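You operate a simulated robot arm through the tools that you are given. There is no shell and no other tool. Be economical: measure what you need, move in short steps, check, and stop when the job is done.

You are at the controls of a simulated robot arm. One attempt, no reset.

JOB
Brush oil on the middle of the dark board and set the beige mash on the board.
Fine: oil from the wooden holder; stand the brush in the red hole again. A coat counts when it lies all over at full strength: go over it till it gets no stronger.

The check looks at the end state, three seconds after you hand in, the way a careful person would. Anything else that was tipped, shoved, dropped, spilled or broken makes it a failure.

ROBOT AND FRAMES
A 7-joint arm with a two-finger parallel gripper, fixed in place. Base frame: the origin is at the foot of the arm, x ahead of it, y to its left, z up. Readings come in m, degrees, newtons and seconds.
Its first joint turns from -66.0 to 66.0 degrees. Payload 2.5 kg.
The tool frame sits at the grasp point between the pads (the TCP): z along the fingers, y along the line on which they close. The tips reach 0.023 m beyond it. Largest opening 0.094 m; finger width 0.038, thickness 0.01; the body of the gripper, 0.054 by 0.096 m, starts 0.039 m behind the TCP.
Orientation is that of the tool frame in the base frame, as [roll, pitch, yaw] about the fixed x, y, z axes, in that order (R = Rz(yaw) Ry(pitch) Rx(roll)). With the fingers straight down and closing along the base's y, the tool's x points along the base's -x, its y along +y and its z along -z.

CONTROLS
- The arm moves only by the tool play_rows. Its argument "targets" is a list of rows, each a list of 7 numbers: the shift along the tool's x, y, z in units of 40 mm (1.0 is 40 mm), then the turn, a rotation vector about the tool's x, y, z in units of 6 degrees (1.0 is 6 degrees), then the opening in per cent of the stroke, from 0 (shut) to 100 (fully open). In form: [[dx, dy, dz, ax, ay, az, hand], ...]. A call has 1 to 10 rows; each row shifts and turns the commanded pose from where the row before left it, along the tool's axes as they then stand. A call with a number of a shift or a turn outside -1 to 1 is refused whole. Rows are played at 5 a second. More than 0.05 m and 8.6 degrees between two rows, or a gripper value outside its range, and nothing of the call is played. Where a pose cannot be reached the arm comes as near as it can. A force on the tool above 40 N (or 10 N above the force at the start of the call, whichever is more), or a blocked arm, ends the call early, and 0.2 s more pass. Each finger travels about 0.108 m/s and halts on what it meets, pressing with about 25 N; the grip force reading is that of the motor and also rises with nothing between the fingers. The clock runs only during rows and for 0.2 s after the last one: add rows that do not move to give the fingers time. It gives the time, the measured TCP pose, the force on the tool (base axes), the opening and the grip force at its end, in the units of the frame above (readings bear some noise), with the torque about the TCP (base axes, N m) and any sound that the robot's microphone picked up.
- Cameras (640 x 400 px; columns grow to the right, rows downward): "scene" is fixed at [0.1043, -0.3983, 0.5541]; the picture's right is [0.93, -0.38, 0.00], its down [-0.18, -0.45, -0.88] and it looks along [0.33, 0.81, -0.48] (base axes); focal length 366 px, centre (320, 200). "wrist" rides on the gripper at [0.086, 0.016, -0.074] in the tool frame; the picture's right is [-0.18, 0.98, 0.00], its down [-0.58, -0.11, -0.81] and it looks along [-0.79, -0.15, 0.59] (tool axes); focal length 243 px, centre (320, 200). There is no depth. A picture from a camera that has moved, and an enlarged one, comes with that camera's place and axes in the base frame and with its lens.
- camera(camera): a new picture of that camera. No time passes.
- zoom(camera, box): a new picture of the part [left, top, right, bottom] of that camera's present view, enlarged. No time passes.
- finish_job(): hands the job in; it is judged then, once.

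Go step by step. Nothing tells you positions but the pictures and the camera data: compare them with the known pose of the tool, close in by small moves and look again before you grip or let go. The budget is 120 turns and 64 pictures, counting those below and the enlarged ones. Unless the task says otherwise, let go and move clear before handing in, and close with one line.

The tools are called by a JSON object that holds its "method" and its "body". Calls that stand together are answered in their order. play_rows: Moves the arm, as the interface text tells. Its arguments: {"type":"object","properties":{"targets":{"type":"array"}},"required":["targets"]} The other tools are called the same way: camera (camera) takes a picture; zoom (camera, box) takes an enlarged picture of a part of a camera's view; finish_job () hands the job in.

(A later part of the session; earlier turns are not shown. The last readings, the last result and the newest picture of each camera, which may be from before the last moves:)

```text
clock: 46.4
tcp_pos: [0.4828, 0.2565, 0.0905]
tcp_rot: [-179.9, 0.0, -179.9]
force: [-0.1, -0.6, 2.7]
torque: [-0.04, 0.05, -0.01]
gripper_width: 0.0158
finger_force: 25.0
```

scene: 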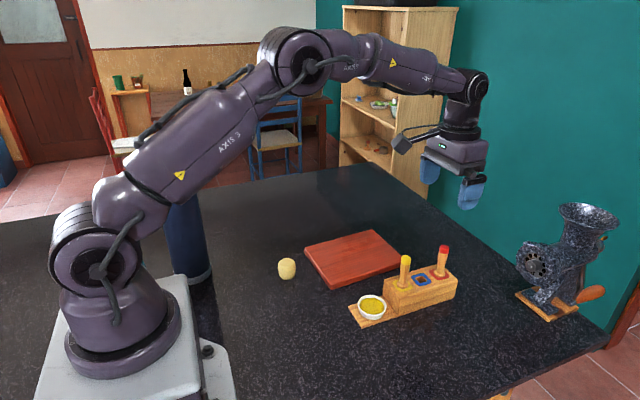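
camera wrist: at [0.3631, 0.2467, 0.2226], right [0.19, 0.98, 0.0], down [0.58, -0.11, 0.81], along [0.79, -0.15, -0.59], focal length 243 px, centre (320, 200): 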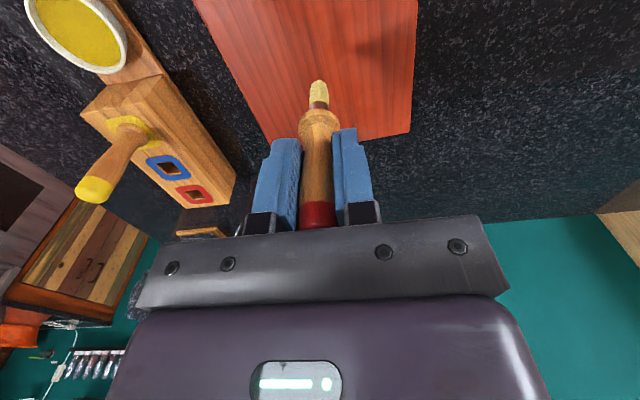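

Light contact. Pressing slightly more and running lanes back toward smaller y.

{"method": "play_rows", "body": {"targets": [[0, 0, 0.02, 0, 0, 0, 0], [0.5, 0, 0, 0, 0, 0, 0], [0.5, 0, 0, 0, 0, 0, 0], [0.5, 0, 0, 0, 0, 0, 0], [0.5, 0, 0, 0, 0, 0, 0], [0, 0, 0, 0, 0, 0, 0]]}}

{"method": "play_rows", "body": {"targets": [[0, -0.2, 0, 0, 0, 0, 0], [-0.5, 0, 0, 0, 0, 0, 0], [-0.5, 0, 0, 0, 0, 0, 0], [-0.5, 0, 0, 0, 0, 0, 0], [-0.5, 0, 0, 0, 0, 0, 0], [0, 0, 0, 0, 0, 0, 0]]}}

{"method": "zoom", "body": {"camera": "scene", "box": [320, 230, 400, 280]}}

```text
clock: 47.8
tcp_pos: [0.4037, 0.2555, 0.0905]
tcp_rot: [179.9, 0.4, 179.9]
force: [5.5, 0.0, 26.6]
torque: [0.01, -0.45, -0.01]
gripper_width: 0.0159
finger_force: 25.0
```

```text
clock: 49.2
tcp_pos: [0.4844, 0.2468, 0.086]
tcp_rot: [-179.9, 0.0, 179.9]
force: [0.3, -0.2, 0.3]
torque: [0.0, 0.01, 0.02]
gripper_width: 0.0155
finger_force: 25.1
```

```text
8.00 times, centred on (360, 255) of scene
camera zoom: at [0.1043, -0.3983, 0.5541], right [0.93, -0.38, 0.0], down [-0.18, -0.45, -0.88], along [0.33, 0.81, -0.48], focal length 2927 px, centre (0, -240)
```

zoom: 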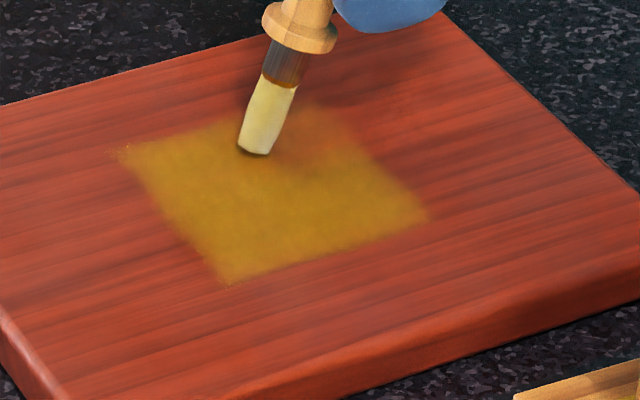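

The coat is filling in nicely, but the brush has pivoted in the grip. Lifting off to see how far it tilted.

{"method": "play_rows", "body": {"targets": [[0, 0, -0.6, 0, 0, 0, 0], [0, 0, -0.6, 0, 0, 0, 0], [0, 0, 0, 0, 0, 0, 0]]}}

{"method": "zoom", "body": {"camera": "scene", "box": [310, 190, 410, 270]}}

{"method": "camera", "body": {"camera": "wrist"}}

```text
clock: 50.0
tcp_pos: [0.482, 0.2477, 0.1366]
tcp_rot: [-179.9, 0.0, -179.9]
force: [0.3, 0.0, 0.6]
torque: [-0.02, 0.02, 0.02]
gripper_width: 0.0153
finger_force: 25.0
```

```text
5.00 times, centred on (360, 230) of scene
camera zoom: at [0.1043, -0.3983, 0.5541], right [0.93, -0.38, 0.0], down [-0.18, -0.45, -0.88], along [0.33, 0.81, -0.48], focal length 1829 px, centre (120, 50)
```

zoom: 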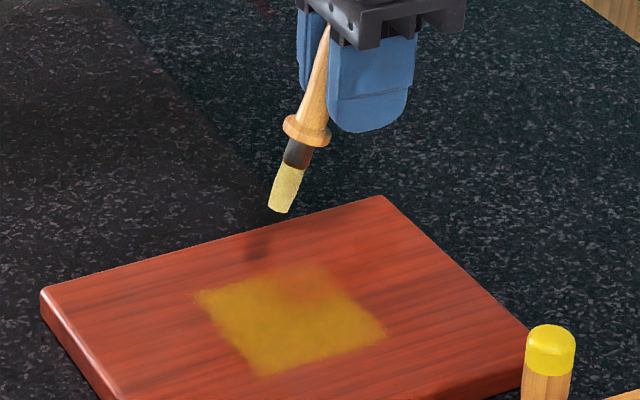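

```text
25 pictures are left
camera wrist: at [0.3952, 0.2647, 0.2103], right [0.18, 0.98, 0.0], down [0.58, -0.11, 0.81], along [0.79, -0.15, -0.59], focal length 243 px, centre (320, 200)
```

wrist: 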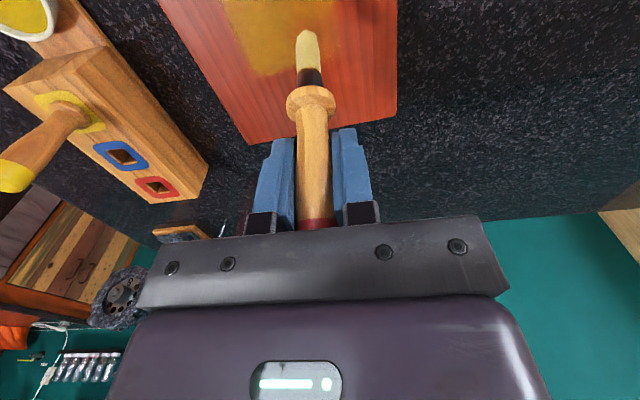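

The brush leans about 20° in the x–z plane, tip toward the arm. I'll tilt the tool about its y axis to bring the brush upright again and check.

{"method": "play_rows", "body": {"targets": [[0, 0, -0.3, 0, -0.9, 0, 0], [0, 0, 0, 0, -0.9, 0, 0], [0, 0, 0, 0, -0.9, 0, 0], [0, 0, 0, 0, -0.8, 0, 0], [0, 0, 0, 0, 0, 0, 0]]}}

{"method": "zoom", "body": {"camera": "scene", "box": [290, 170, 430, 280]}}

```text
clock: 51.2
tcp_pos: [0.4821, 0.2484, 0.1495]
tcp_rot: [179.9, 21.1, 179.9]
force: [-1.2, 0.6, -0.1]
torque: [0.01, 0.01, 0.02]
gripper_width: 0.0154
finger_force: 25.0
```

```text
3.64 times, centred on (360, 225) of scene
camera zoom: at [0.1043, -0.3983, 0.5541], right [0.93, -0.38, 0.0], down [-0.18, -0.45, -0.88], along [0.33, 0.81, -0.48], focal length 1330 px, centre (174, 109)
```

zoom: 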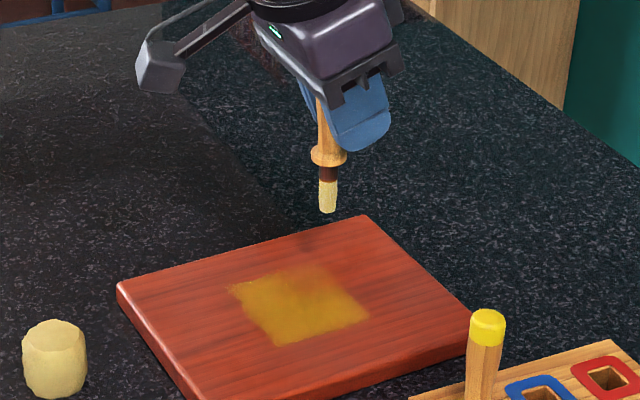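

The brush is now within ~4° of upright. I'll come down with the tilted tool and stroke only toward the arm (which tends to straighten it), starting at the faint far-left corner.

{"method": "play_rows", "body": {"targets": [[0.225, 0, 0.583, 0, 0, 0, 0], [0.225, 0, 0.583, 0, 0, 0, 0], [0.036, 0, 0.094, 0, 0, 0, 0], [0, 0, 0, 0, 0, 0, 0]]}}

{"method": "play_rows", "body": {"targets": [[0.015, 0, 0.037, 0, 0, 0, 0], [0, 0, 0, 0, 0, 0, 0]]}}

{"method": "play_rows", "body": {"targets": [[0.011, 0, 0.028, 0, 0, 0, 0], [0, 0, 0, 0, 0, 0, 0]]}}

```text
clock: 52.2
tcp_pos: [0.4823, 0.2479, 0.0955]
tcp_rot: [180.0, 21.0, 180.0]
force: [-0.2, -0.4, -1.2]
torque: [0.01, 0.01, -0.02]
gripper_width: 0.0154
finger_force: 25.2
```

```text
clock: 52.8
tcp_pos: [0.4833, 0.2479, 0.0947]
tcp_rot: [180.0, 21.0, 179.8]
force: [-1.8, -1.1, 5.3]
torque: [-0.04, 0.14, -0.01]
gripper_width: 0.0155
finger_force: 25.0
```

```text
clock: 53.4
tcp_pos: [0.4826, 0.2485, 0.094]
tcp_rot: [179.9, 21.2, 179.9]
force: [-5.5, -1.3, 23.4]
torque: [-0.13, 0.72, -0.01]
gripper_width: 0.0153
finger_force: 25.0
```

Contact at 23 N is a bit firm; easing 0.8 mm and stroking toward the arm.

{"method": "play_rows", "body": {"targets": [[-0.007, 0, -0.019, 0, 0, 0, 0], [0.467, 0, -0.18, 0, 0, 0, 0], [0.467, 0, -0.18, 0, 0, 0, 0], [0.467, 0, -0.18, 0, 0, 0, 0], [0.467, 0, -0.18, 0, 0, 0, 0], [0, 0, 0, 0, 0, 0, 0]]}}

{"method": "zoom", "body": {"camera": "scene", "box": [310, 210, 410, 290]}}

```text
clock: 54.8
tcp_pos: [0.4028, 0.2482, 0.0952]
tcp_rot: [179.9, 21.2, 179.9]
force: [4.1, -0.1, 19.8]
torque: [0.03, -0.09, 0.0]
gripper_width: 0.0155
finger_force: 25.1
```

```text
5.00 times, centred on (360, 250) of scene
camera zoom: at [0.1042, -0.3983, 0.5541], right [0.93, -0.38, 0.0], down [-0.18, -0.45, -0.88], along [0.33, 0.81, -0.48], focal length 1829 px, centre (120, -50)
```

zoom: 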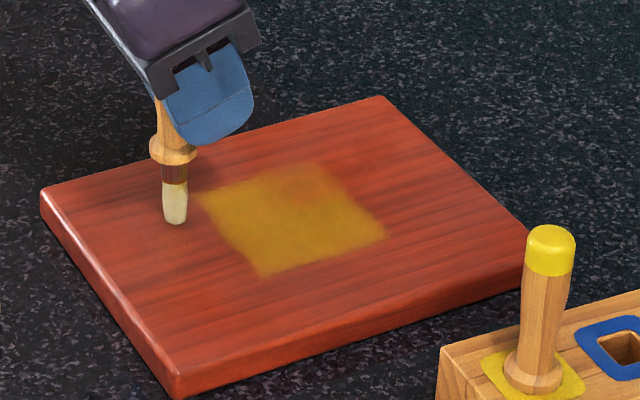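

The coat only registers in a fixed square, roughly x 0.42–0.49, y 0.197–0.265; its far-left corner is still thin. Lifting, moving to that corner and stroking two more lanes.

{"method": "play_rows", "body": {"targets": [[-0.09, 0, -0.233, 0, 0, 0, 0], [-0.73, 0.1, 0.282, 0, 0, 0, 0], [-0.73, 0.1, 0.282, 0, 0, 0, 0], [-0.73, 0.15, 0.282, 0, 0, 0, 0], [0.09, 0, 0.233, 0, 0, 0, 0], [0, 0, 0, 0, 0, 0, 0], [0.35, 0, -0.135, 0, 0, 0, 0], [0.35, 0, -0.135, 0, 0, 0, 0], [0.35, 0, -0.135, 0, 0, 0, 0], [0.35, 0, -0.135, 0, 0, 0, 0]]}}

{"method": "play_rows", "body": {"targets": [[0.35, 0, -0.135, 0, 0, 0, 0], [0.17, 0, -0.065, 0, 0, 0, 0], [-0.09, 0, -0.233, 0, 0, 0, 0], [-0.64, -0.07, 0.247, 0, 0, 0, 0], [-0.64, -0.08, 0.247, 0, 0, 0, 0], [-0.64, -0.05, 0.247, 0, 0, 0, 0], [0.09, 0, 0.233, 0, 0, 0, 0], [0, 0, 0, 0, 0, 0, 0]]}}

{"method": "play_rows", "body": {"targets": [[0.35, 0, -0.135, 0, 0, 0, 0], [0.35, 0, -0.135, 0, 0, 0, 0], [0.35, 0, -0.135, 0, 0, 0, 0], [0.35, 0, -0.135, 0, 0, 0, 0], [0.35, 0, -0.135, 0, 0, 0, 0], [0.17, 0, -0.065, 0, 0, 0, 0], [0, 0, 0, 0, 0, 0, 0]]}}

{"method": "zoom", "body": {"camera": "scene", "box": [310, 210, 410, 290]}}

```text
clock: 57.0
tcp_pos: [0.4354, 0.2627, 0.0943]
tcp_rot: [179.9, 21.1, 180.0]
force: [4.2, -0.4, 13.7]
torque: [0.01, -0.19, -0.03]
gripper_width: 0.0156
finger_force: 24.9
```

```text
clock: 58.8
tcp_pos: [0.4979, 0.2544, 0.0946]
tcp_rot: [179.8, 21.0, 179.9]
force: [-1.7, -1.0, 7.3]
torque: [-0.01, 0.3, -0.01]
gripper_width: 0.0156
finger_force: 24.7
```

```text
clock: 60.4
tcp_pos: [0.4162, 0.2541, 0.0949]
tcp_rot: [179.9, 21.1, 179.9]
force: [3.8, -0.1, 16.0]
torque: [-0.07, -0.07, 0.0]
gripper_width: 0.0156
finger_force: 24.9
```

```text
5.00 times, centred on (360, 250) of scene
camera zoom: at [0.1042, -0.3983, 0.5541], right [0.93, -0.38, 0.0], down [-0.18, -0.45, -0.88], along [0.33, 0.81, -0.48], focal length 1829 px, centre (120, -50)
```

zoom: 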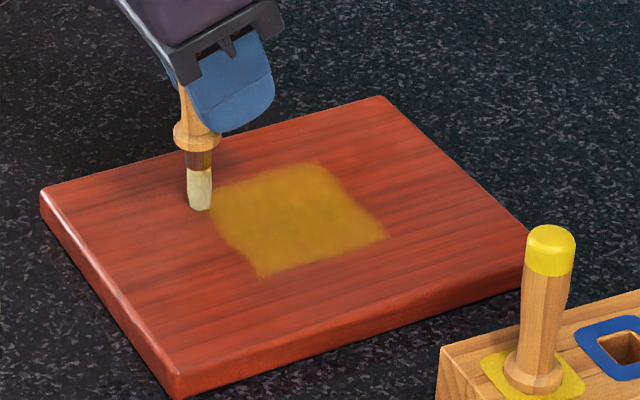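

Nearly uniform now. I'll reload once and give the whole square a final full pass so nothing is left thin.

{"method": "play_rows", "body": {"targets": [[-0.36, 0, -0.93, 0, 0, 0, 0], [-0.36, 0, -0.93, 0, 0, 0, 0], [0.14, -0.96, -0.054, 0, 0, 0, 0], [0.14, -0.96, -0.054, 0, 0, 0, 0], [0.14, -0.96, -0.054, 0, 0, 0, 0], [0, -0.96, 0, 0, 0, 0, 0], [0, -0.96, 0, 0, 0, 0, 0], [0.34, 0, 0.88, 0, 0, 0, 0], [0.29, 0, 0.75, 0, 0, 0, 0], [0, 0, 0, 0, 0, 0, 0]]}}

{"method": "zoom", "body": {"camera": "scene", "box": [330, 230, 430, 330]}}

```text
clock: 62.6
tcp_pos: [0.3962, 0.0617, 0.1009]
tcp_rot: [180.0, 21.1, 179.9]
force: [-0.1, 0.7, -0.5]
torque: [0.01, 0.01, 0.02]
gripper_width: 0.0157
finger_force: 24.7
```

```text
4.00 times, centred on (380, 280) of scene
camera zoom: at [0.1043, -0.3983, 0.5541], right [0.93, -0.38, 0.0], down [-0.18, -0.45, -0.88], along [0.33, 0.81, -0.48], focal length 1464 px, centre (80, -120)
```

zoom: 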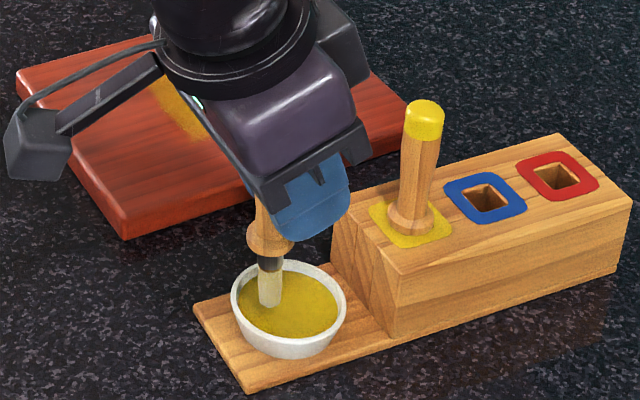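

Tip is inside the dish, slightly toward the arm side. Nudging +5 mm in x and dipping gently.

{"method": "play_rows", "body": {"targets": [[-0.11, 0, 0.043, 0, 0, 0, 0], [0.054, 0, 0.14, 0, 0, 0, 0], [0.011, 0, 0.028, 0, 0, 0, 0], [0, 0, 0, 0, 0, 0, 0]]}}

{"method": "play_rows", "body": {"targets": [[0.011, 0, 0.028, 0, 0, 0, 0], [0, 0, 0, 0, 0, 0, 0]]}}

```text
clock: 63.6
tcp_pos: [0.4011, 0.0618, 0.0939]
tcp_rot: [180.0, 21.0, 179.9]
force: [0.2, 0.2, -0.6]
torque: [0.04, 0.0, -0.02]
gripper_width: 0.0156
finger_force: 25.5
```

```text
clock: 64.2
tcp_pos: [0.4012, 0.0626, 0.0945]
tcp_rot: [-180.0, 21.0, 180.0]
force: [-4.6, -1.0, 14.1]
torque: [-0.07, 0.45, 0.04]
gripper_width: 0.0152
finger_force: 25.0
```

Loaded at 14 N. Heading back to the far-left corner of the square.

{"method": "play_rows", "body": {"targets": [[0, 0, 0, 0, 0, 0, 0], [-0.353, 0, -0.914, 0, 0, 0, 0], [-0.353, 0, -0.914, 0, 0, 0, 0], [0, 0.92, 0, 0, 0, 0, 0], [0, 0.92, 0, 0, 0, 0, 0], [0, 0.92, 0, 0, 0, 0, 0], [-0.747, 0.747, 0.288, 0, 0, 0, 0], [-0.747, 0.747, 0.288, 0, 0, 0, 0], [-0.747, 0.747, 0.288, 0, 0, 0, 0], [0.35, 0, 0.91, 0, 0, 0, 0]]}}

{"method": "play_rows", "body": {"targets": [[0.31, 0, 0.79, 0, 0, 0, 0], [0.036, 0, 0.094, 0, 0, 0, 0], [0.015, 0, 0.037, 0, 0, 0, 0], [0, 0, 0, 0, 0, 0, 0]]}}

```text
clock: 66.4
tcp_pos: [0.4964, 0.263, 0.1325]
tcp_rot: [-180.0, 21.0, 179.8]
force: [0.0, -0.7, -0.2]
torque: [0.01, -0.02, 0.0]
gripper_width: 0.0157
finger_force: 24.8
```

```text
clock: 67.4
tcp_pos: [0.4966, 0.2627, 0.095]
tcp_rot: [180.0, 21.1, 179.9]
force: [-2.5, 0.5, 7.2]
torque: [-0.01, 0.22, 0.0]
gripper_width: 0.0154
finger_force: 24.4
```

Contact at 7 N. Running the first pair of lanes.

{"method": "play_rows", "body": {"targets": [[0.467, 0, -0.182, 0, 0, 0, 0], [0.467, 0, -0.182, 0, 0, 0, 0], [0.467, 0, -0.182, 0, 0, 0, 0], [0.467, 0, -0.182, 0, 0, 0, 0], [0, -0.2, 0, 0, 0, 0, 0], [-0.467, 0, 0.18, 0, 0, 0, 0], [-0.467, 0, 0.18, 0, 0, 0, 0], [-0.467, 0, 0.18, 0, 0, 0, 0], [-0.467, 0, 0.18, 0, 0, 0, 0], [0, 0, 0, 0, 0, 0, 0]]}}

{"method": "zoom", "body": {"camera": "scene", "box": [310, 210, 410, 290]}}

```text
clock: 69.6
tcp_pos: [0.4967, 0.2528, 0.0978]
tcp_rot: [180.0, 21.1, 180.0]
force: [1.2, -0.3, -0.4]
torque: [0.02, 0.01, -0.01]
gripper_width: 0.0153
finger_force: 25.0
```

```text
5.00 times, centred on (360, 250) of scene
camera zoom: at [0.1043, -0.3983, 0.5541], right [0.93, -0.38, 0.0], down [-0.18, -0.45, -0.88], along [0.33, 0.81, -0.48], focal length 1829 px, centre (120, -50)
```

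zoom: 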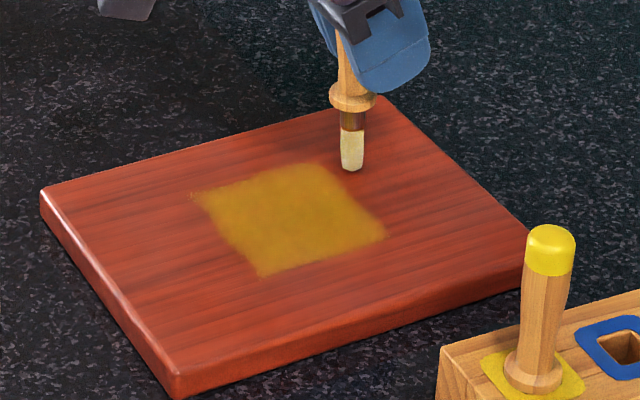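

Good. The tip just left contact, so lowering ~1 mm and continuing the next lanes, covering the far edge too.

{"method": "play_rows", "body": {"targets": [[0.013, -0.2, 0.033, 0, 0, 0, 0], [0.467, 0, -0.18, 0, 0, 0, 0], [0.467, 0, -0.18, 0, 0, 0, 0], [0.467, 0, -0.18, 0, 0, 0, 0], [0.467, 0, -0.18, 0, 0, 0, 0], [0, -0.2, 0, 0, 0, 0, 0], [-0.467, 0, 0.18, 0, 0, 0, 0], [-0.467, 0, 0.18, 0, 0, 0, 0], [-0.467, 0, 0.18, 0, 0, 0, 0], [-0.467, 0, 0.18, 0, 0, 0, 0]]}}

{"method": "play_rows", "body": {"targets": [[0, -0.2, 0, 0, 0, 0, 0], [0.467, 0, -0.18, 0, 0, 0, 0], [0.467, 0, -0.18, 0, 0, 0, 0], [0.467, 0, -0.18, 0, 0, 0, 0], [0.467, 0, -0.18, 0, 0, 0, 0], [0, -0.2, 0, 0, 0, 0, 0], [-0.467, 0, 0.18, 0, 0, 0, 0], [-0.467, 0, 0.18, 0, 0, 0, 0], [-0.467, 0, 0.18, 0, 0, 0, 0], [-0.467, 0, 0.18, 0, 0, 0, 0]]}}

```text
clock: 71.8
tcp_pos: [0.4959, 0.2373, 0.095]
tcp_rot: [-180.0, 21.0, 179.9]
force: [-4.7, -0.7, 12.7]
torque: [0.03, 0.47, 0.02]
gripper_width: 0.0156
finger_force: 24.6
```

```text
clock: 74.0
tcp_pos: [0.4987, 0.2208, 0.0935]
tcp_rot: [-179.9, 20.9, -180.0]
force: [-4.2, -0.1, 7.3]
torque: [-0.05, 0.36, 0.03]
gripper_width: 0.0157
finger_force: 24.8
```

Contact stays at 7–13 N. Two more pairs of lanes to the near edge of the square.

{"method": "play_rows", "body": {"targets": [[0, -0.2, 0, 0, 0, 0, 0], [0.467, 0, -0.18, 0, 0, 0, 0], [0.467, 0, -0.18, 0, 0, 0, 0], [0.467, 0, -0.18, 0, 0, 0, 0], [0.467, 0, -0.18, 0, 0, 0, 0], [0, -0.2, 0, 0, 0, 0, 0], [-0.467, 0, 0.18, 0, 0, 0, 0], [-0.467, 0, 0.18, 0, 0, 0, 0], [-0.467, 0, 0.18, 0, 0, 0, 0], [-0.467, 0, 0.18, 0, 0, 0, 0]]}}

{"method": "play_rows", "body": {"targets": [[0, -0.2, 0, 0, 0, 0, 0], [0.467, 0, -0.18, 0, 0, 0, 0], [0.467, 0, -0.18, 0, 0, 0, 0], [0.467, 0, -0.18, 0, 0, 0, 0], [0.467, 0, -0.18, 0, 0, 0, 0], [-0.18, 0, -0.467, 0, 0, 0, 0], [-0.18, 0, -0.467, 0, 0, 0, 0], [0, 0, 0, 0, 0, 0, 0]]}}

{"method": "zoom", "body": {"camera": "scene", "box": [310, 210, 410, 290]}}

```text
clock: 76.2
tcp_pos: [0.4968, 0.2049, 0.0972]
tcp_rot: [180.0, 21.0, -180.0]
force: [0.1, 0.6, 0.0]
torque: [-0.04, 0.01, 0.0]
gripper_width: 0.0154
finger_force: 25.1
```

```text
clock: 78.0
tcp_pos: [0.4161, 0.197, 0.1316]
tcp_rot: [-180.0, 21.0, 180.0]
force: [-0.4, 0.3, -0.2]
torque: [0.02, 0.02, -0.02]
gripper_width: 0.0153
finger_force: 24.8
```

```text
5.00 times, centred on (360, 250) of scene
camera zoom: at [0.1043, -0.3983, 0.5541], right [0.93, -0.38, 0.0], down [-0.18, -0.45, -0.88], along [0.33, 0.81, -0.48], focal length 1829 px, centre (120, -50)
```

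zoom: 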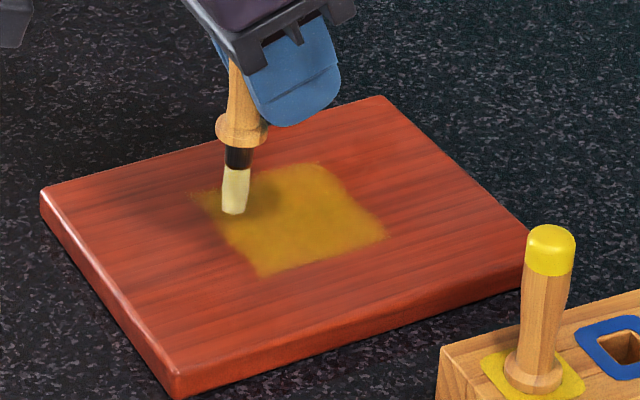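

The coat looks even. Next I'll carry the brush high over to the holder, then check the coat unobstructed.

{"method": "play_rows", "body": {"targets": [[-0.27, 0, -0.7, 0, 0, 0, 0], [-0.27, 0, -0.7, 0, 0, 0, 0], [-0.27, 0, -0.7, 0, 0, 0, 0], [-0.672, -0.678, 0.259, 0, 0, 0, 0], [-0.672, -0.678, 0.259, 0, 0, 0, 0], [-0.672, -0.678, 0.259, 0, 0, 0, 0], [-0.672, -0.678, 0.259, 0, 0, 0, 0], [-0.672, -0.678, 0.259, 0, 0, 0, 0], [0, 0, 0, 0, 0, 0, 0]]}}

{"method": "zoom", "body": {"camera": "scene", "box": [325, 230, 385, 270]}}

```text
clock: 80.0
tcp_pos: [0.5614, 0.0609, 0.226]
tcp_rot: [180.0, 21.0, -180.0]
force: [0.5, -0.1, -0.6]
torque: [0.01, 0.01, -0.01]
gripper_width: 0.0156
finger_force: 24.9
```

```text
10.00 times, centred on (355, 250) of scene
camera zoom: at [0.1043, -0.3983, 0.5541], right [0.93, -0.38, 0.0], down [-0.18, -0.45, -0.88], along [0.33, 0.81, -0.48], focal length 3659 px, centre (-30, -300)
```

zoom: 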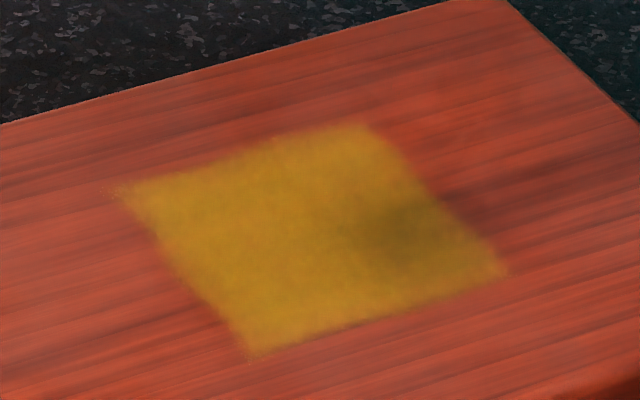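

The square is evenly coated. To keep the wrist camera clear of the yellow brush while inserting with a tilted tool, I'll turn the tool 90° about the vertical.

{"method": "play_rows", "body": {"targets": [[0, 0, 0, 0.36, 0, 0.933, 0], [0, 0, 0, 0.36, 0, 0.933, 0], [0, 0, 0, 0.36, 0, 0.933, 0], [0, 0, 0, 0.36, 0, 0.933, 0], [0, 0, 0, 0.36, 0, 0.933, 0], [0, 0, 0, 0.36, 0, 0.933, 0], [0, 0, 0, 0.36, 0, 0.933, 0], [0, 0, 0, 0, 0, 0, 0]]}}

{"method": "play_rows", "body": {"targets": [[0, 0, 0, 0.36, 0, 0.933, 0], [0, 0, 0, 0.36, 0, 0.933, 0], [0, 0, 0, 0.36, 0, 0.933, 0], [0, 0, 0, 0.36, 0, 0.933, 0], [0, 0, 0, 0.36, 0, 0.933, 0], [0, 0, 0, 0.36, 0, 0.933, 0], [0, 0, 0, 0.36, 0, 0.933, 0], [0, 0, 0, 0.36, 0, 0.933, 0], [0, 0, 0, 0, 0, 0, 0]]}}

{"method": "camera", "body": {"camera": "scene"}}

{"method": "camera", "body": {"camera": "wrist"}}

```text
clock: 81.8
tcp_pos: [0.5609, 0.0625, 0.223]
tcp_rot: [-179.8, 21.0, 137.9]
force: [0.5, 1.2, 0.2]
torque: [-0.01, -0.02, -0.05]
gripper_width: 0.0153
finger_force: 24.9
```

```text
clock: 83.8
tcp_pos: [0.5605, 0.0622, 0.2229]
tcp_rot: [-179.8, 21.2, 90.0]
force: [0.1, -0.2, 0.2]
torque: [0.01, -0.03, 0.0]
gripper_width: 0.0155
finger_force: 25.2
```

```text
17 pictures are left
```

scene: 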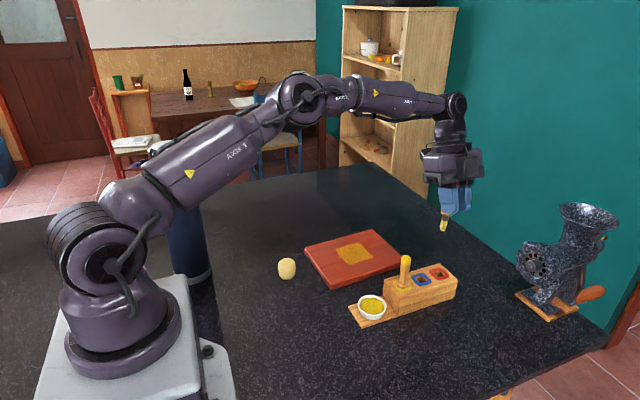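

```text
16 pictures are left
camera wrist: at [0.5781, 0.1702, 0.2618], right [0.98, -0.18, 0.06], down [-0.11, -0.25, 0.96], along [-0.15, -0.95, -0.27], focal length 243 px, centre (320, 200)
```

wrist: 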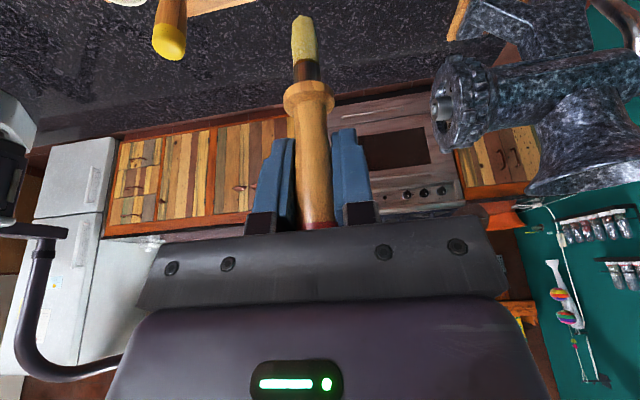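

The yaw worked and the camera is clear on the +y side. Zooming to find where the brush tip really is relative to the red hole.

{"method": "zoom", "body": {"camera": "scene", "box": [390, 190, 490, 310]}}

```text
3.33 times, centred on (440, 250) of scene
camera zoom: at [0.1043, -0.3983, 0.5541], right [0.93, -0.38, 0.0], down [-0.18, -0.45, -0.88], along [0.33, 0.81, -0.48], focal length 1220 px, centre (-80, 33)
```

zoom: 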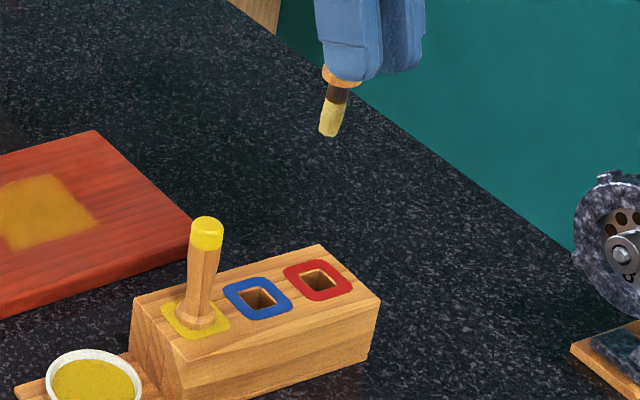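

The brush hangs close to upright but its tip sits about 14 mm on the +y side of the hole axis. Shifting -y by that much and lowering to just above the hole.

{"method": "play_rows", "body": {"targets": [[-0.338, 0, 0.13, 0, 0, 0, 0], [0.24, 0, 0.622, 0, 0, 0, 0], [0.24, 0, 0.622, 0, 0, 0, 0], [0.24, 0, 0.622, 0, 0, 0, 0], [0, 0, 0, 0, 0, 0, 0]]}}

{"method": "zoom", "body": {"camera": "scene", "box": [400, 210, 480, 300]}}

{"method": "zoom", "body": {"camera": "wrist", "box": [240, 0, 400, 110]}}

```text
clock: 85.0
tcp_pos: [0.5601, 0.0471, 0.1423]
tcp_rot: [-179.9, 21.2, 89.9]
force: [0.1, 0.1, 0.2]
torque: [0.0, 0.0, -0.01]
gripper_width: 0.0156
finger_force: 25.5
```

```text
4.44 times, centred on (440, 255) of scene
camera zoom: at [0.1043, -0.3983, 0.5541], right [0.93, -0.38, 0.0], down [-0.18, -0.45, -0.88], along [0.33, 0.81, -0.48], focal length 1626 px, centre (-213, -44)
```

zoom: 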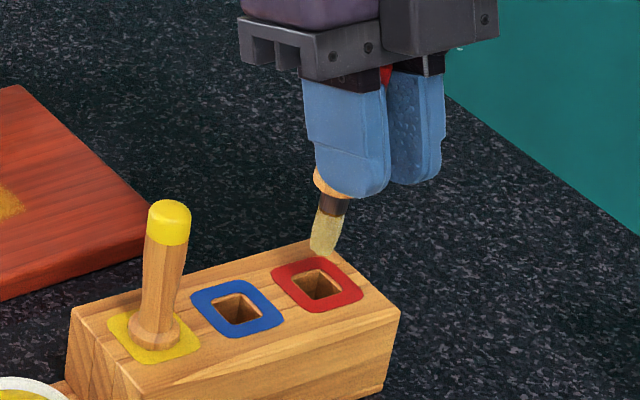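

```text
3.64 times, centred on (320, 55) of wrist
camera zoom: at [0.5767, 0.1553, 0.1812], right [0.98, -0.17, 0.06], down [-0.11, -0.25, 0.96], along [-0.15, -0.95, -0.27], focal length 882 px, centre (320, 727)
```

zoom: 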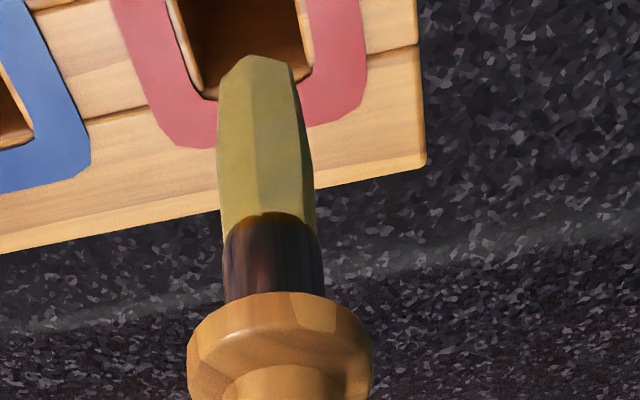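

Comparing tip and hole in both views, the tip is upright but still about 6 mm too far +y and 3.5 mm too far +x. Correcting and lowering 8 mm.

{"method": "play_rows", "body": {"targets": [[-0.152, -0.092, 0.059, 0, 0, 0, 0], [0.036, 0, 0.094, 0, 0, 0, 0], [0.036, 0, 0.094, 0, 0, 0, 0], [0, 0, 0, 0, 0, 0, 0]]}}

{"method": "zoom", "body": {"camera": "scene", "box": [415, 240, 465, 290]}}

{"method": "zoom", "body": {"camera": "wrist", "box": [240, 0, 400, 110]}}

```text
clock: 86.0
tcp_pos: [0.5562, 0.0388, 0.1358]
tcp_rot: [-179.9, 21.1, 89.9]
force: [-0.3, -0.5, 0.3]
torque: [-0.01, -0.01, 0.0]
gripper_width: 0.0158
finger_force: 25.2
```

```text
8.00 times, centred on (440, 265) of scene
camera zoom: at [0.1043, -0.3983, 0.5541], right [0.93, -0.38, 0.0], down [-0.18, -0.45, -0.88], along [0.33, 0.81, -0.48], focal length 2927 px, centre (-640, -320)
```

zoom: 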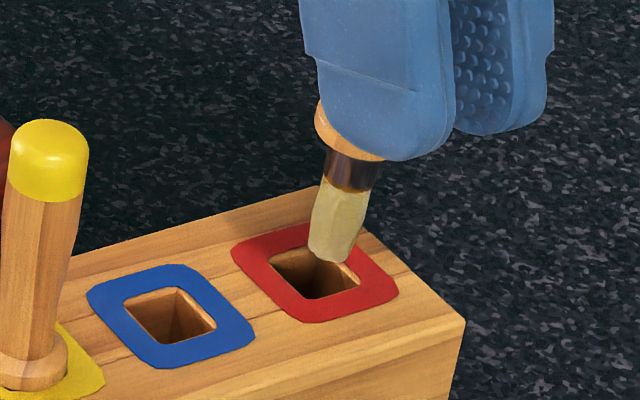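

```text
3.64 times, centred on (320, 55) of wrist
camera zoom: at [0.5739, 0.1475, 0.1745], right [0.98, -0.17, 0.06], down [-0.11, -0.25, 0.96], along [-0.15, -0.95, -0.27], focal length 882 px, centre (320, 727)
```

zoom: 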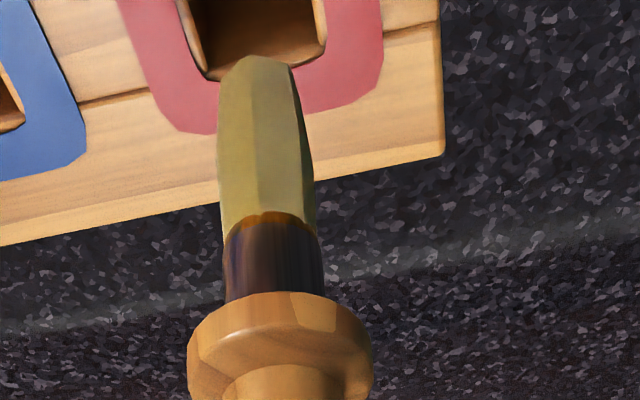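

Tip is now nearly over the opening: about 2 mm too far -y and 1 mm too far +x, 7 mm above. Nudging and easing the tip in with the force watched.

{"method": "play_rows", "body": {"targets": [[0.042, -0.025, -0.016, 0, 0, 0, 0], [0.036, 0, 0.094, 0, 0, 0, 0], [0.036, 0, 0.094, 0, 0, 0, 0], [0.036, 0, 0.094, 0, 0, 0, 0], [0, 0, 0, 0, 0, 0, 0]]}}

{"method": "zoom", "body": {"camera": "scene", "box": [415, 240, 465, 290]}}

```text
clock: 87.2
tcp_pos: [0.5579, 0.0406, 0.1241]
tcp_rot: [-180.0, 21.1, 89.9]
force: [-0.4, 1.0, -0.2]
torque: [0.0, 0.02, 0.01]
gripper_width: 0.0155
finger_force: 25.0
```

```text
8.00 times, centred on (440, 265) of scene
camera zoom: at [0.1043, -0.3983, 0.5541], right [0.93, -0.38, 0.0], down [-0.18, -0.45, -0.88], along [0.33, 0.81, -0.48], focal length 2927 px, centre (-640, -320)
```

zoom: 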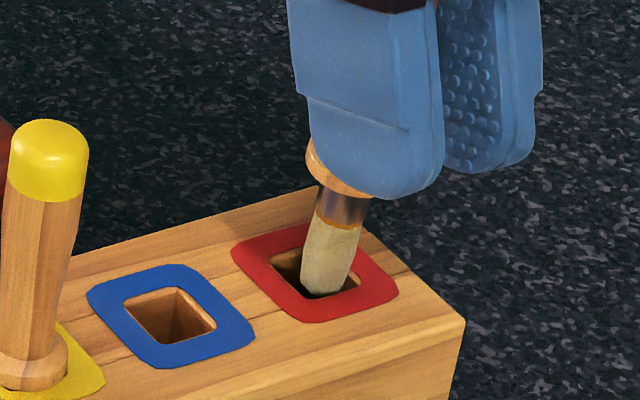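

The tip is entering the hole without force; it looks ~2 mm toward the +x/-y wall. Centring and lowering further.

{"method": "play_rows", "body": {"targets": [[0.056, -0.045, -0.022, 0, 0, 0, 0], [0.036, 0, 0.094, 0, 0, 0, 0], [0.036, 0, 0.094, 0, 0, 0, 0], [0, 0, 0, 0, 0, 0, 0]]}}

{"method": "play_rows", "body": {"targets": [[0.036, 0, 0.094, 0, 0, 0, 0], [0.036, 0, 0.094, 0, 0, 0, 0], [0, 0, 0, 0, 0, 0, 0]]}}

{"method": "zoom", "body": {"camera": "scene", "box": [415, 240, 465, 290]}}

```text
clock: 88.2
tcp_pos: [0.5543, 0.0442, 0.1165]
tcp_rot: [-180.0, 21.0, 90.0]
force: [-0.3, 0.3, -0.1]
torque: [0.02, -0.01, -0.02]
gripper_width: 0.0154
finger_force: 24.5
```

```text
clock: 89.0
tcp_pos: [0.5545, 0.0443, 0.1067]
tcp_rot: [-179.9, 21.1, 89.8]
force: [1.4, -0.6, 0.8]
torque: [0.01, -0.09, -0.02]
gripper_width: 0.0155
finger_force: 24.5
```

```text
8.00 times, centred on (440, 265) of scene
camera zoom: at [0.1043, -0.3983, 0.5541], right [0.93, -0.38, 0.0], down [-0.18, -0.45, -0.88], along [0.33, 0.81, -0.48], focal length 2927 px, centre (-640, -320)
```

zoom: 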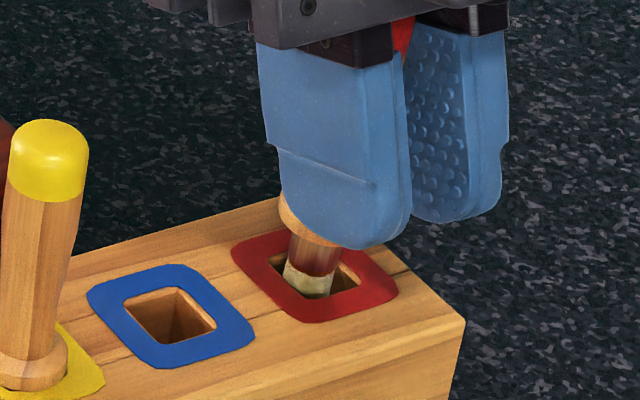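

Going in well, slightly touching the -x wall. Nudging +1.5 mm x and lowering on.

{"method": "play_rows", "body": {"targets": [[0, 0.04, 0, 0, 0, 0, 0], [0.036, 0, 0.094, 0, 0, 0, 0], [0.036, 0, 0.094, 0, 0, 0, 0], [0, 0, 0, 0, 0, 0, 0]]}}

{"method": "play_rows", "body": {"targets": [[0.036, 0, 0.094, 0, 0, 0, 0], [0, 0, 0, 0, 0, 0, 0]]}}

{"method": "zoom", "body": {"camera": "scene", "box": [405, 220, 475, 290]}}

```text
clock: 90.0
tcp_pos: [0.5556, 0.045, 0.0988]
tcp_rot: [-179.9, 21.1, 90.0]
force: [0.5, 0.2, 0.3]
torque: [-0.01, -0.01, -0.02]
gripper_width: 0.0153
finger_force: 25.1
```

```text
clock: 90.6
tcp_pos: [0.556, 0.0446, 0.0949]
tcp_rot: [-180.0, 21.0, 89.9]
force: [0.1, -1.2, -0.2]
torque: [0.0, 0.02, -0.01]
gripper_width: 0.0155
finger_force: 25.3
```

```text
5.71 times, centred on (440, 255) of scene
camera zoom: at [0.1043, -0.3983, 0.5541], right [0.93, -0.38, 0.0], down [-0.18, -0.45, -0.88], along [0.33, 0.81, -0.48], focal length 2091 px, centre (-366, -114)
```

zoom: 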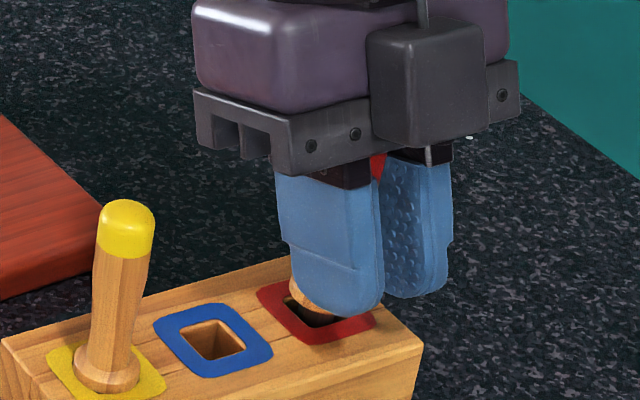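

Flange is about 1 cm above the pad, no forces. Lowering in 2 mm steps until it seats.

{"method": "play_rows", "body": {"targets": [[0.036, 0, 0.094, 0, 0, 0, 0], [0.018, 0, 0.047, 0, 0, 0, 0], [0, 0, 0, 0, 0, 0, 0]]}}

{"method": "play_rows", "body": {"targets": [[0.018, 0, 0.047, 0, 0, 0, 0], [0, 0, 0, 0, 0, 0, 0]]}}

{"method": "play_rows", "body": {"targets": [[0.014, 0, 0.037, 0, 0, 0, 0], [0, 0, 0, 0, 0, 0, 0]]}}

```text
clock: 91.4
tcp_pos: [0.5569, 0.0436, 0.0894]
tcp_rot: [-179.9, 21.1, 90.1]
force: [0.1, 3.5, 0.5]
torque: [0.11, -0.06, 0.03]
gripper_width: 0.0154
finger_force: 24.6
```

```text
clock: 92.0
tcp_pos: [0.556, 0.0442, 0.0871]
tcp_rot: [-180.0, 21.1, 89.9]
force: [0.1, 1.9, 0.7]
torque: [0.09, 0.02, 0.0]
gripper_width: 0.0155
finger_force: 24.9
```

```text
clock: 92.6
tcp_pos: [0.5551, 0.0434, 0.0871]
tcp_rot: [-180.0, 21.1, 89.9]
force: [0.7, 2.4, 7.5]
torque: [0.13, 0.01, -0.03]
gripper_width: 0.0156
finger_force: 25.0
```

Vertical force of 7.5 N at z≈0.087: seated, or resting on something. Checking before release.

{"method": "zoom", "body": {"camera": "scene", "box": [415, 240, 465, 290]}}

```text
8.00 times, centred on (440, 265) of scene
camera zoom: at [0.1043, -0.3983, 0.5541], right [0.93, -0.38, 0.0], down [-0.18, -0.45, -0.88], along [0.33, 0.81, -0.48], focal length 2927 px, centre (-640, -320)
```

zoom: 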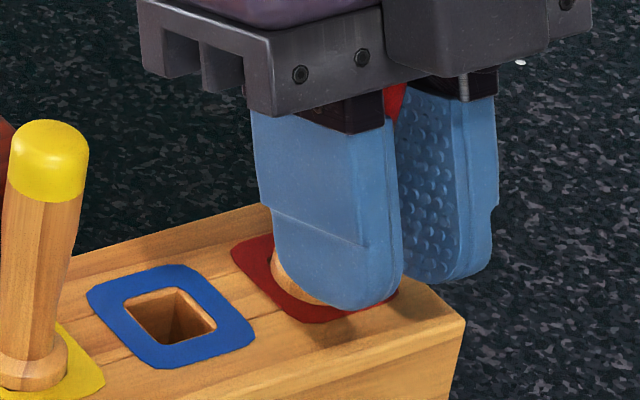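

The flange covers the hole and sits on the red pad. Opening partway (the yellow brush is well clear) and rising straight up.

{"method": "play_rows", "body": {"targets": [[0, 0, 0, 0, 0, 0, 30], [0, 0, 0, 0, 0, 0, 45], [0, 0, 0, 0, 0, 0, 45], [0, 0, 0, 0, 0, 0, 45]]}}

{"method": "play_rows", "body": {"targets": [[-0.09, 0, -0.233, 0, 0, 0, 45], [-0.18, 0, -0.467, 0, 0, 0, 45], [-0.27, 0, -0.7, 0, 0, 0, 45], [-0.27, 0, -0.7, 0, 0, 0, 45], [-0.27, 0, -0.7, 0, 0, 0, 45], [-0.18, 0, -0.467, 0, 0, 0, 45], [0, 0, 0, 0, 0, 0, 45]]}}

{"method": "zoom", "body": {"camera": "scene", "box": [270, 190, 490, 340]}}

```text
clock: 93.6
tcp_pos: [0.5551, 0.0432, 0.086]
tcp_rot: [-179.9, 21.0, 89.8]
force: [-0.3, 1.4, 9.4]
torque: [0.13, 0.01, 0.04]
gripper_width: 0.0423
finger_force: 0.0
```

```text
clock: 95.2
tcp_pos: [0.5537, 0.0452, 0.2281]
tcp_rot: [-179.9, 21.1, 90.0]
force: [0.1, -0.3, -0.1]
torque: [0.0, 0.02, 0.01]
gripper_width: 0.0422
finger_force: 0.0
```

```text
2.67 times, centred on (380, 265) of scene
camera zoom: at [0.1043, -0.3983, 0.5541], right [0.93, -0.38, 0.0], down [-0.18, -0.45, -0.88], along [0.33, 0.81, -0.48], focal length 976 px, centre (160, 27)
```

zoom: 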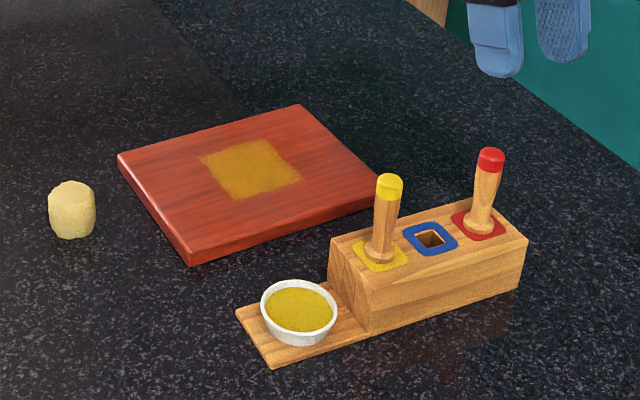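

The red brush stands upright in its hole and the coat is even. Now restoring the tool to straight down, ready for the mash.

{"method": "play_rows", "body": {"targets": [[0, 0, 0, 0, 0.9, 0, 60], [0, 0, 0, 0, 0.9, 0, 80], [0, 0, 0, 0, 0.9, 0, 100], [0, 0, 0, 0, 0.8, 0, 100], [0, 0, 0, 0, 0, -1, 100], [0, 0, 0, 0, 0, -1, 100], [0, 0, 0, 0, 0, -1, 100], [0, 0, 0, 0, 0, -1, 100], [0, 0, 0, 0, 0, -1, 100]]}}

{"method": "play_rows", "body": {"targets": [[0, 0, 0, 0, 0, -1, 100], [0, 0, 0, 0, 0, -1, 100], [0, 0, 0, 0, 0, -1, 100], [0, 0, 0, 0, 0, -1, 100], [0, 0, 0, 0, 0, -1, 100], [0, 0, 0, 0, 0, -1, 100], [0, 0, 0, 0, 0, -1, 100], [0, 0, 0, 0, 0, -1, 100], [0, 0, 0, 0, 0, -1, 100], [0, 0, 0, 0, 0, -1, 100]]}}

```text
clock: 97.2
tcp_pos: [0.5554, 0.045, 0.2261]
tcp_rot: [-179.9, 0.1, 120.0]
force: [0.0, 0.4, 0.3]
torque: [0.02, 0.02, 0.01]
gripper_width: 0.0941
finger_force: 0.1
```

```text
clock: 99.4
tcp_pos: [0.5555, 0.0452, 0.2257]
tcp_rot: [-179.9, 0.0, -179.9]
force: [-0.7, -0.2, -0.5]
torque: [0.01, -0.01, 0.0]
gripper_width: 0.0942
finger_force: 0.0
```

Tool is straight again. Travelling to above the mash at about (0.28, 0.24).

{"method": "play_rows", "body": {"targets": [[0.861, 0.609, 0, 0, 0, 0, 100], [0.861, 0.609, 0, 0, 0, 0, 100], [0.861, 0.609, 0, 0, 0, 0, 100], [0.861, 0.609, 0, 0, 0, 0, 100], [0.861, 0.609, 0, 0, 0, 0, 100], [0.861, 0.609, 0, 0, 0, 0, 100], [0.861, 0.609, 0, 0, 0, 0, 100], [0.861, 0.609, 0, 0, 0, 0, 100], [0, 0, 0.9, 0, 0, 0, 100], [0, 0, 0.9, 0, 0, 0, 100]]}}

{"method": "camera", "body": {"camera": "wrist"}}

```text
clock: 101.6
tcp_pos: [0.2792, 0.2399, 0.1524]
tcp_rot: [-179.9, -0.1, 179.8]
force: [-0.1, -0.3, -1.0]
torque: [-0.02, 0.03, -0.01]
gripper_width: 0.094
finger_force: 0.0
```

```text
5 pictures are left
camera wrist: at [0.1934, 0.257, 0.2265], right [0.19, 0.98, 0.0], down [0.58, -0.11, 0.81], along [0.79, -0.15, -0.59], focal length 243 px, centre (320, 200)
```

wrist: 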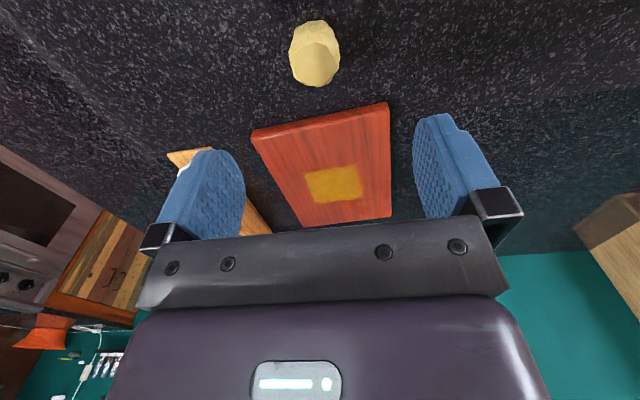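

The mash is at about (0.281, 0.237), slightly right of the TCP. Adjusting 3 mm and descending around it.

{"method": "play_rows", "body": {"targets": [[-0.03, -0.075, 0.5, 0, 0, 0, 100], [0, 0, 0.6, 0, 0, 0, 100], [0, 0, 0.6, 0, 0, 0, 100], [0, 0, 0.6, 0, 0, 0, 100], [0, 0, 0.5, 0, 0, 0, 100], [0, 0, 0.4, 0, 0, 0, 100], [0, 0, 0, 0, 0, 0, 100]]}}

{"method": "camera", "body": {"camera": "wrist"}}

```text
clock: 103.2
tcp_pos: [0.2835, 0.239, 0.0257]
tcp_rot: [-179.8, -0.1, 179.9]
force: [0.5, 0.6, -0.3]
torque: [0.04, -0.01, 0.01]
gripper_width: 0.094
finger_force: 0.1
```

```text
4 pictures are left
camera wrist: at [0.1978, 0.2548, 0.101], right [0.19, 0.98, 0.0], down [0.58, -0.11, 0.81], along [0.79, -0.15, -0.59], focal length 243 px, centre (320, 200)
```

wrist: 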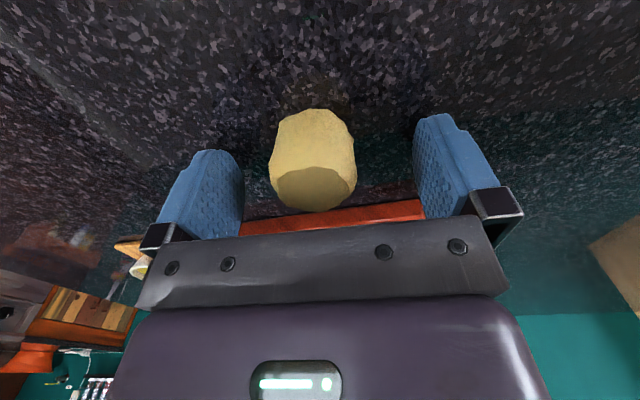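

Mash is well between the pads, ~3 mm to the right. Centring, lowering 5 mm and closing gently.

{"method": "play_rows", "body": {"targets": [[0, -0.075, 0.12, 0, 0, 0, 100], [0, 0, 0, 0, 0, 0, 70], [0, 0, 0, 0, 0, 0, 50], [0, 0, 0, 0, 0, 0, 44], [0, 0, 0, 0, 0, 0, 44], [0, 0, 0, 0, 0, 0, 44]]}}

{"method": "play_rows", "body": {"targets": [[0, 0, 0, 0, 0, 0, 41], [0, 0, 0, 0, 0, 0, 41]]}}

```text
clock: 103.9
tcp_pos: [0.2853, 0.2364, 0.0222]
tcp_rot: [180.0, 0.1, 179.8]
force: [-0.3, 0.4, 1.6]
torque: [0.01, 0.01, 0.0]
gripper_width: 0.0473
finger_force: 0.1
stopped in row 3: the force on the tool passed its limit (the readings are from after the stop); the commanded pose is now the measured one
```

```text
clock: 104.5
tcp_pos: [0.2842, 0.2356, 0.0225]
tcp_rot: [179.9, 0.2, 179.9]
force: [1.2, 1.0, 2.8]
torque: [-0.07, 0.03, -0.01]
gripper_width: 0.0418
finger_force: 14.2
```

There was a force blip as the pads met the mash, but it's now held at 42 mm with 14 N. Lifting slowly and looking.

{"method": "play_rows", "body": {"targets": [[0, 0, -0.2, 0, 0, 0, 40], [0, 0, -0.4, 0, 0, 0, 40], [0, 0, -0.6, 0, 0, 0, 40], [0, 0, -0.5, 0, 0, 0, 40], [0, 0, 0, 0, 0, 0, 40]]}}

{"method": "zoom", "body": {"camera": "scene", "box": [240, 180, 480, 340]}}

```text
clock: 105.7
tcp_pos: [0.282, 0.2356, 0.0914]
tcp_rot: [179.9, 0.1, 179.9]
force: [-0.5, -0.1, -0.7]
torque: [-0.01, -0.01, 0.0]
gripper_width: 0.0419
finger_force: 14.1
```

```text
2.50 times, centred on (360, 260) of scene
camera zoom: at [0.1043, -0.3983, 0.5541], right [0.93, -0.38, 0.0], down [-0.18, -0.45, -0.88], along [0.33, 0.81, -0.48], focal length 915 px, centre (220, 50)
```

zoom: 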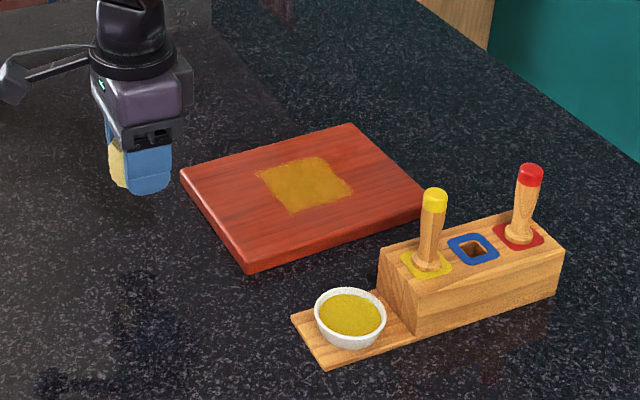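

The mash is held intact. Carrying it over the near side of the board (centre about x 0.385, y 0.225), clear of the oil, and lowering close to the surface.

{"method": "play_rows", "body": {"targets": [[-0.669, -0.066, 0, 0, 0, 0, 40], [-0.669, -0.066, 0, 0, 0, 0, 40], [-0.669, -0.066, 0, 0, 0, 0, 40], [-0.669, -0.066, 0, 0, 0, 0, 40], [0, 0, 0.4, 0, 0, 0, 40], [0, 0, 0.4, 0, 0, 0, 40], [0, 0, 0, 0, 0, 0, 40]]}}

{"method": "zoom", "body": {"camera": "scene", "box": [290, 190, 410, 290]}}

```text
clock: 107.3
tcp_pos: [0.3906, 0.226, 0.0596]
tcp_rot: [-179.9, 0.0, 179.9]
force: [-0.5, -1.0, -0.3]
torque: [0.02, -0.01, 0.0]
gripper_width: 0.0421
finger_force: 13.8
```

```text
4.00 times, centred on (350, 240) of scene
camera zoom: at [0.1043, -0.3983, 0.5541], right [0.93, -0.38, 0.0], down [-0.18, -0.45, -0.88], along [0.33, 0.81, -0.48], focal length 1464 px, centre (200, 40)
```

zoom: 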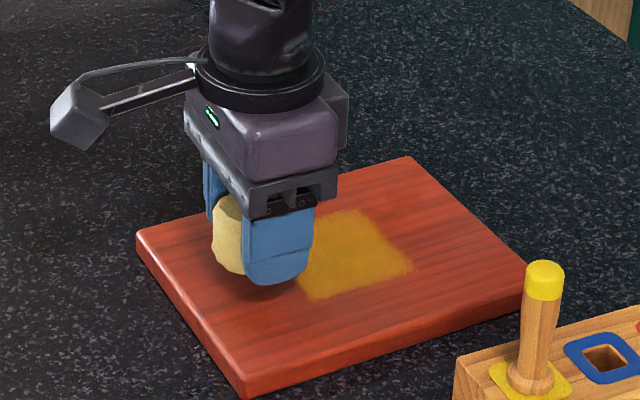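

Position is good. Lowering in 2 mm steps until it touches.

{"method": "play_rows", "body": {"targets": [[0, 0, 0.1, 0, 0, 0, 40], [0, 0, 0.05, 0, 0, 0, 40], [0, 0, 0.05, 0, 0, 0, 40], [0, 0, 0, 0, 0, 0, 40]]}}

{"method": "play_rows", "body": {"targets": [[0, 0, 0.05, 0, 0, 0, 40], [0, 0, 0, 0, 0, 0, 40]]}}

{"method": "play_rows", "body": {"targets": [[0, 0, 0.05, 0, 0, 0, 40], [0, 0, 0, 0, 0, 0, 40]]}}

```text
clock: 108.3
tcp_pos: [0.3909, 0.2246, 0.0512]
tcp_rot: [180.0, 0.0, 179.8]
force: [0.5, 0.0, -0.8]
torque: [-0.03, -0.01, -0.02]
gripper_width: 0.0418
finger_force: 14.5
```

```text
clock: 108.9
tcp_pos: [0.3904, 0.2259, 0.0508]
tcp_rot: [-180.0, 0.0, 179.9]
force: [0.0, 0.0, -0.4]
torque: [-0.01, 0.03, -0.01]
gripper_width: 0.0416
finger_force: 13.6
```

```text
clock: 109.5
tcp_pos: [0.3906, 0.2247, 0.0485]
tcp_rot: [179.9, 0.1, 179.9]
force: [0.2, -0.4, -0.6]
torque: [0.0, 0.01, 0.0]
gripper_width: 0.0416
finger_force: 13.8
```

{"method": "play_rows", "body": {"targets": [[0, 0, 0.05, 0, 0, 0, 40], [0, 0, 0, 0, 0, 0, 40]]}}

{"method": "play_rows", "body": {"targets": [[0, 0, 0.04, 0, 0, 0, 40], [0, 0, 0, 0, 0, 0, 40]]}}

```text
clock: 110.1
tcp_pos: [0.392, 0.2234, 0.0452]
tcp_rot: [-179.9, 0.1, 179.9]
force: [-0.1, -0.6, -0.8]
torque: [-0.01, 0.05, 0.0]
gripper_width: 0.0416
finger_force: 14.0
```

```text
clock: 110.7
tcp_pos: [0.3918, 0.2249, 0.0429]
tcp_rot: [180.0, 0.0, 180.0]
force: [0.8, 0.2, -0.2]
torque: [0.02, 0.02, -0.02]
gripper_width: 0.0417
finger_force: 14.1
```

Still in the air by the force reading. Continuing in small steps.

{"method": "play_rows", "body": {"targets": [[0, 0, 0.04, 0, 0, 0, 40], [0, 0, 0, 0, 0, 0, 40]]}}

{"method": "play_rows", "body": {"targets": [[0, 0, 0.03, 0, 0, 0, 40], [0, 0, 0, 0, 0, 0, 40]]}}

```text
clock: 111.3
tcp_pos: [0.3913, 0.2255, 0.0423]
tcp_rot: [-179.9, 0.1, 179.9]
force: [-1.0, 0.3, -0.1]
torque: [0.04, -0.05, 0.01]
gripper_width: 0.0414
finger_force: 14.2
```

```text
clock: 111.9
tcp_pos: [0.3921, 0.2248, 0.0415]
tcp_rot: [179.9, 0.1, 179.9]
force: [-0.8, -2.4, 5.8]
torque: [0.0, 0.09, 0.04]
gripper_width: 0.0415
finger_force: 13.6
```

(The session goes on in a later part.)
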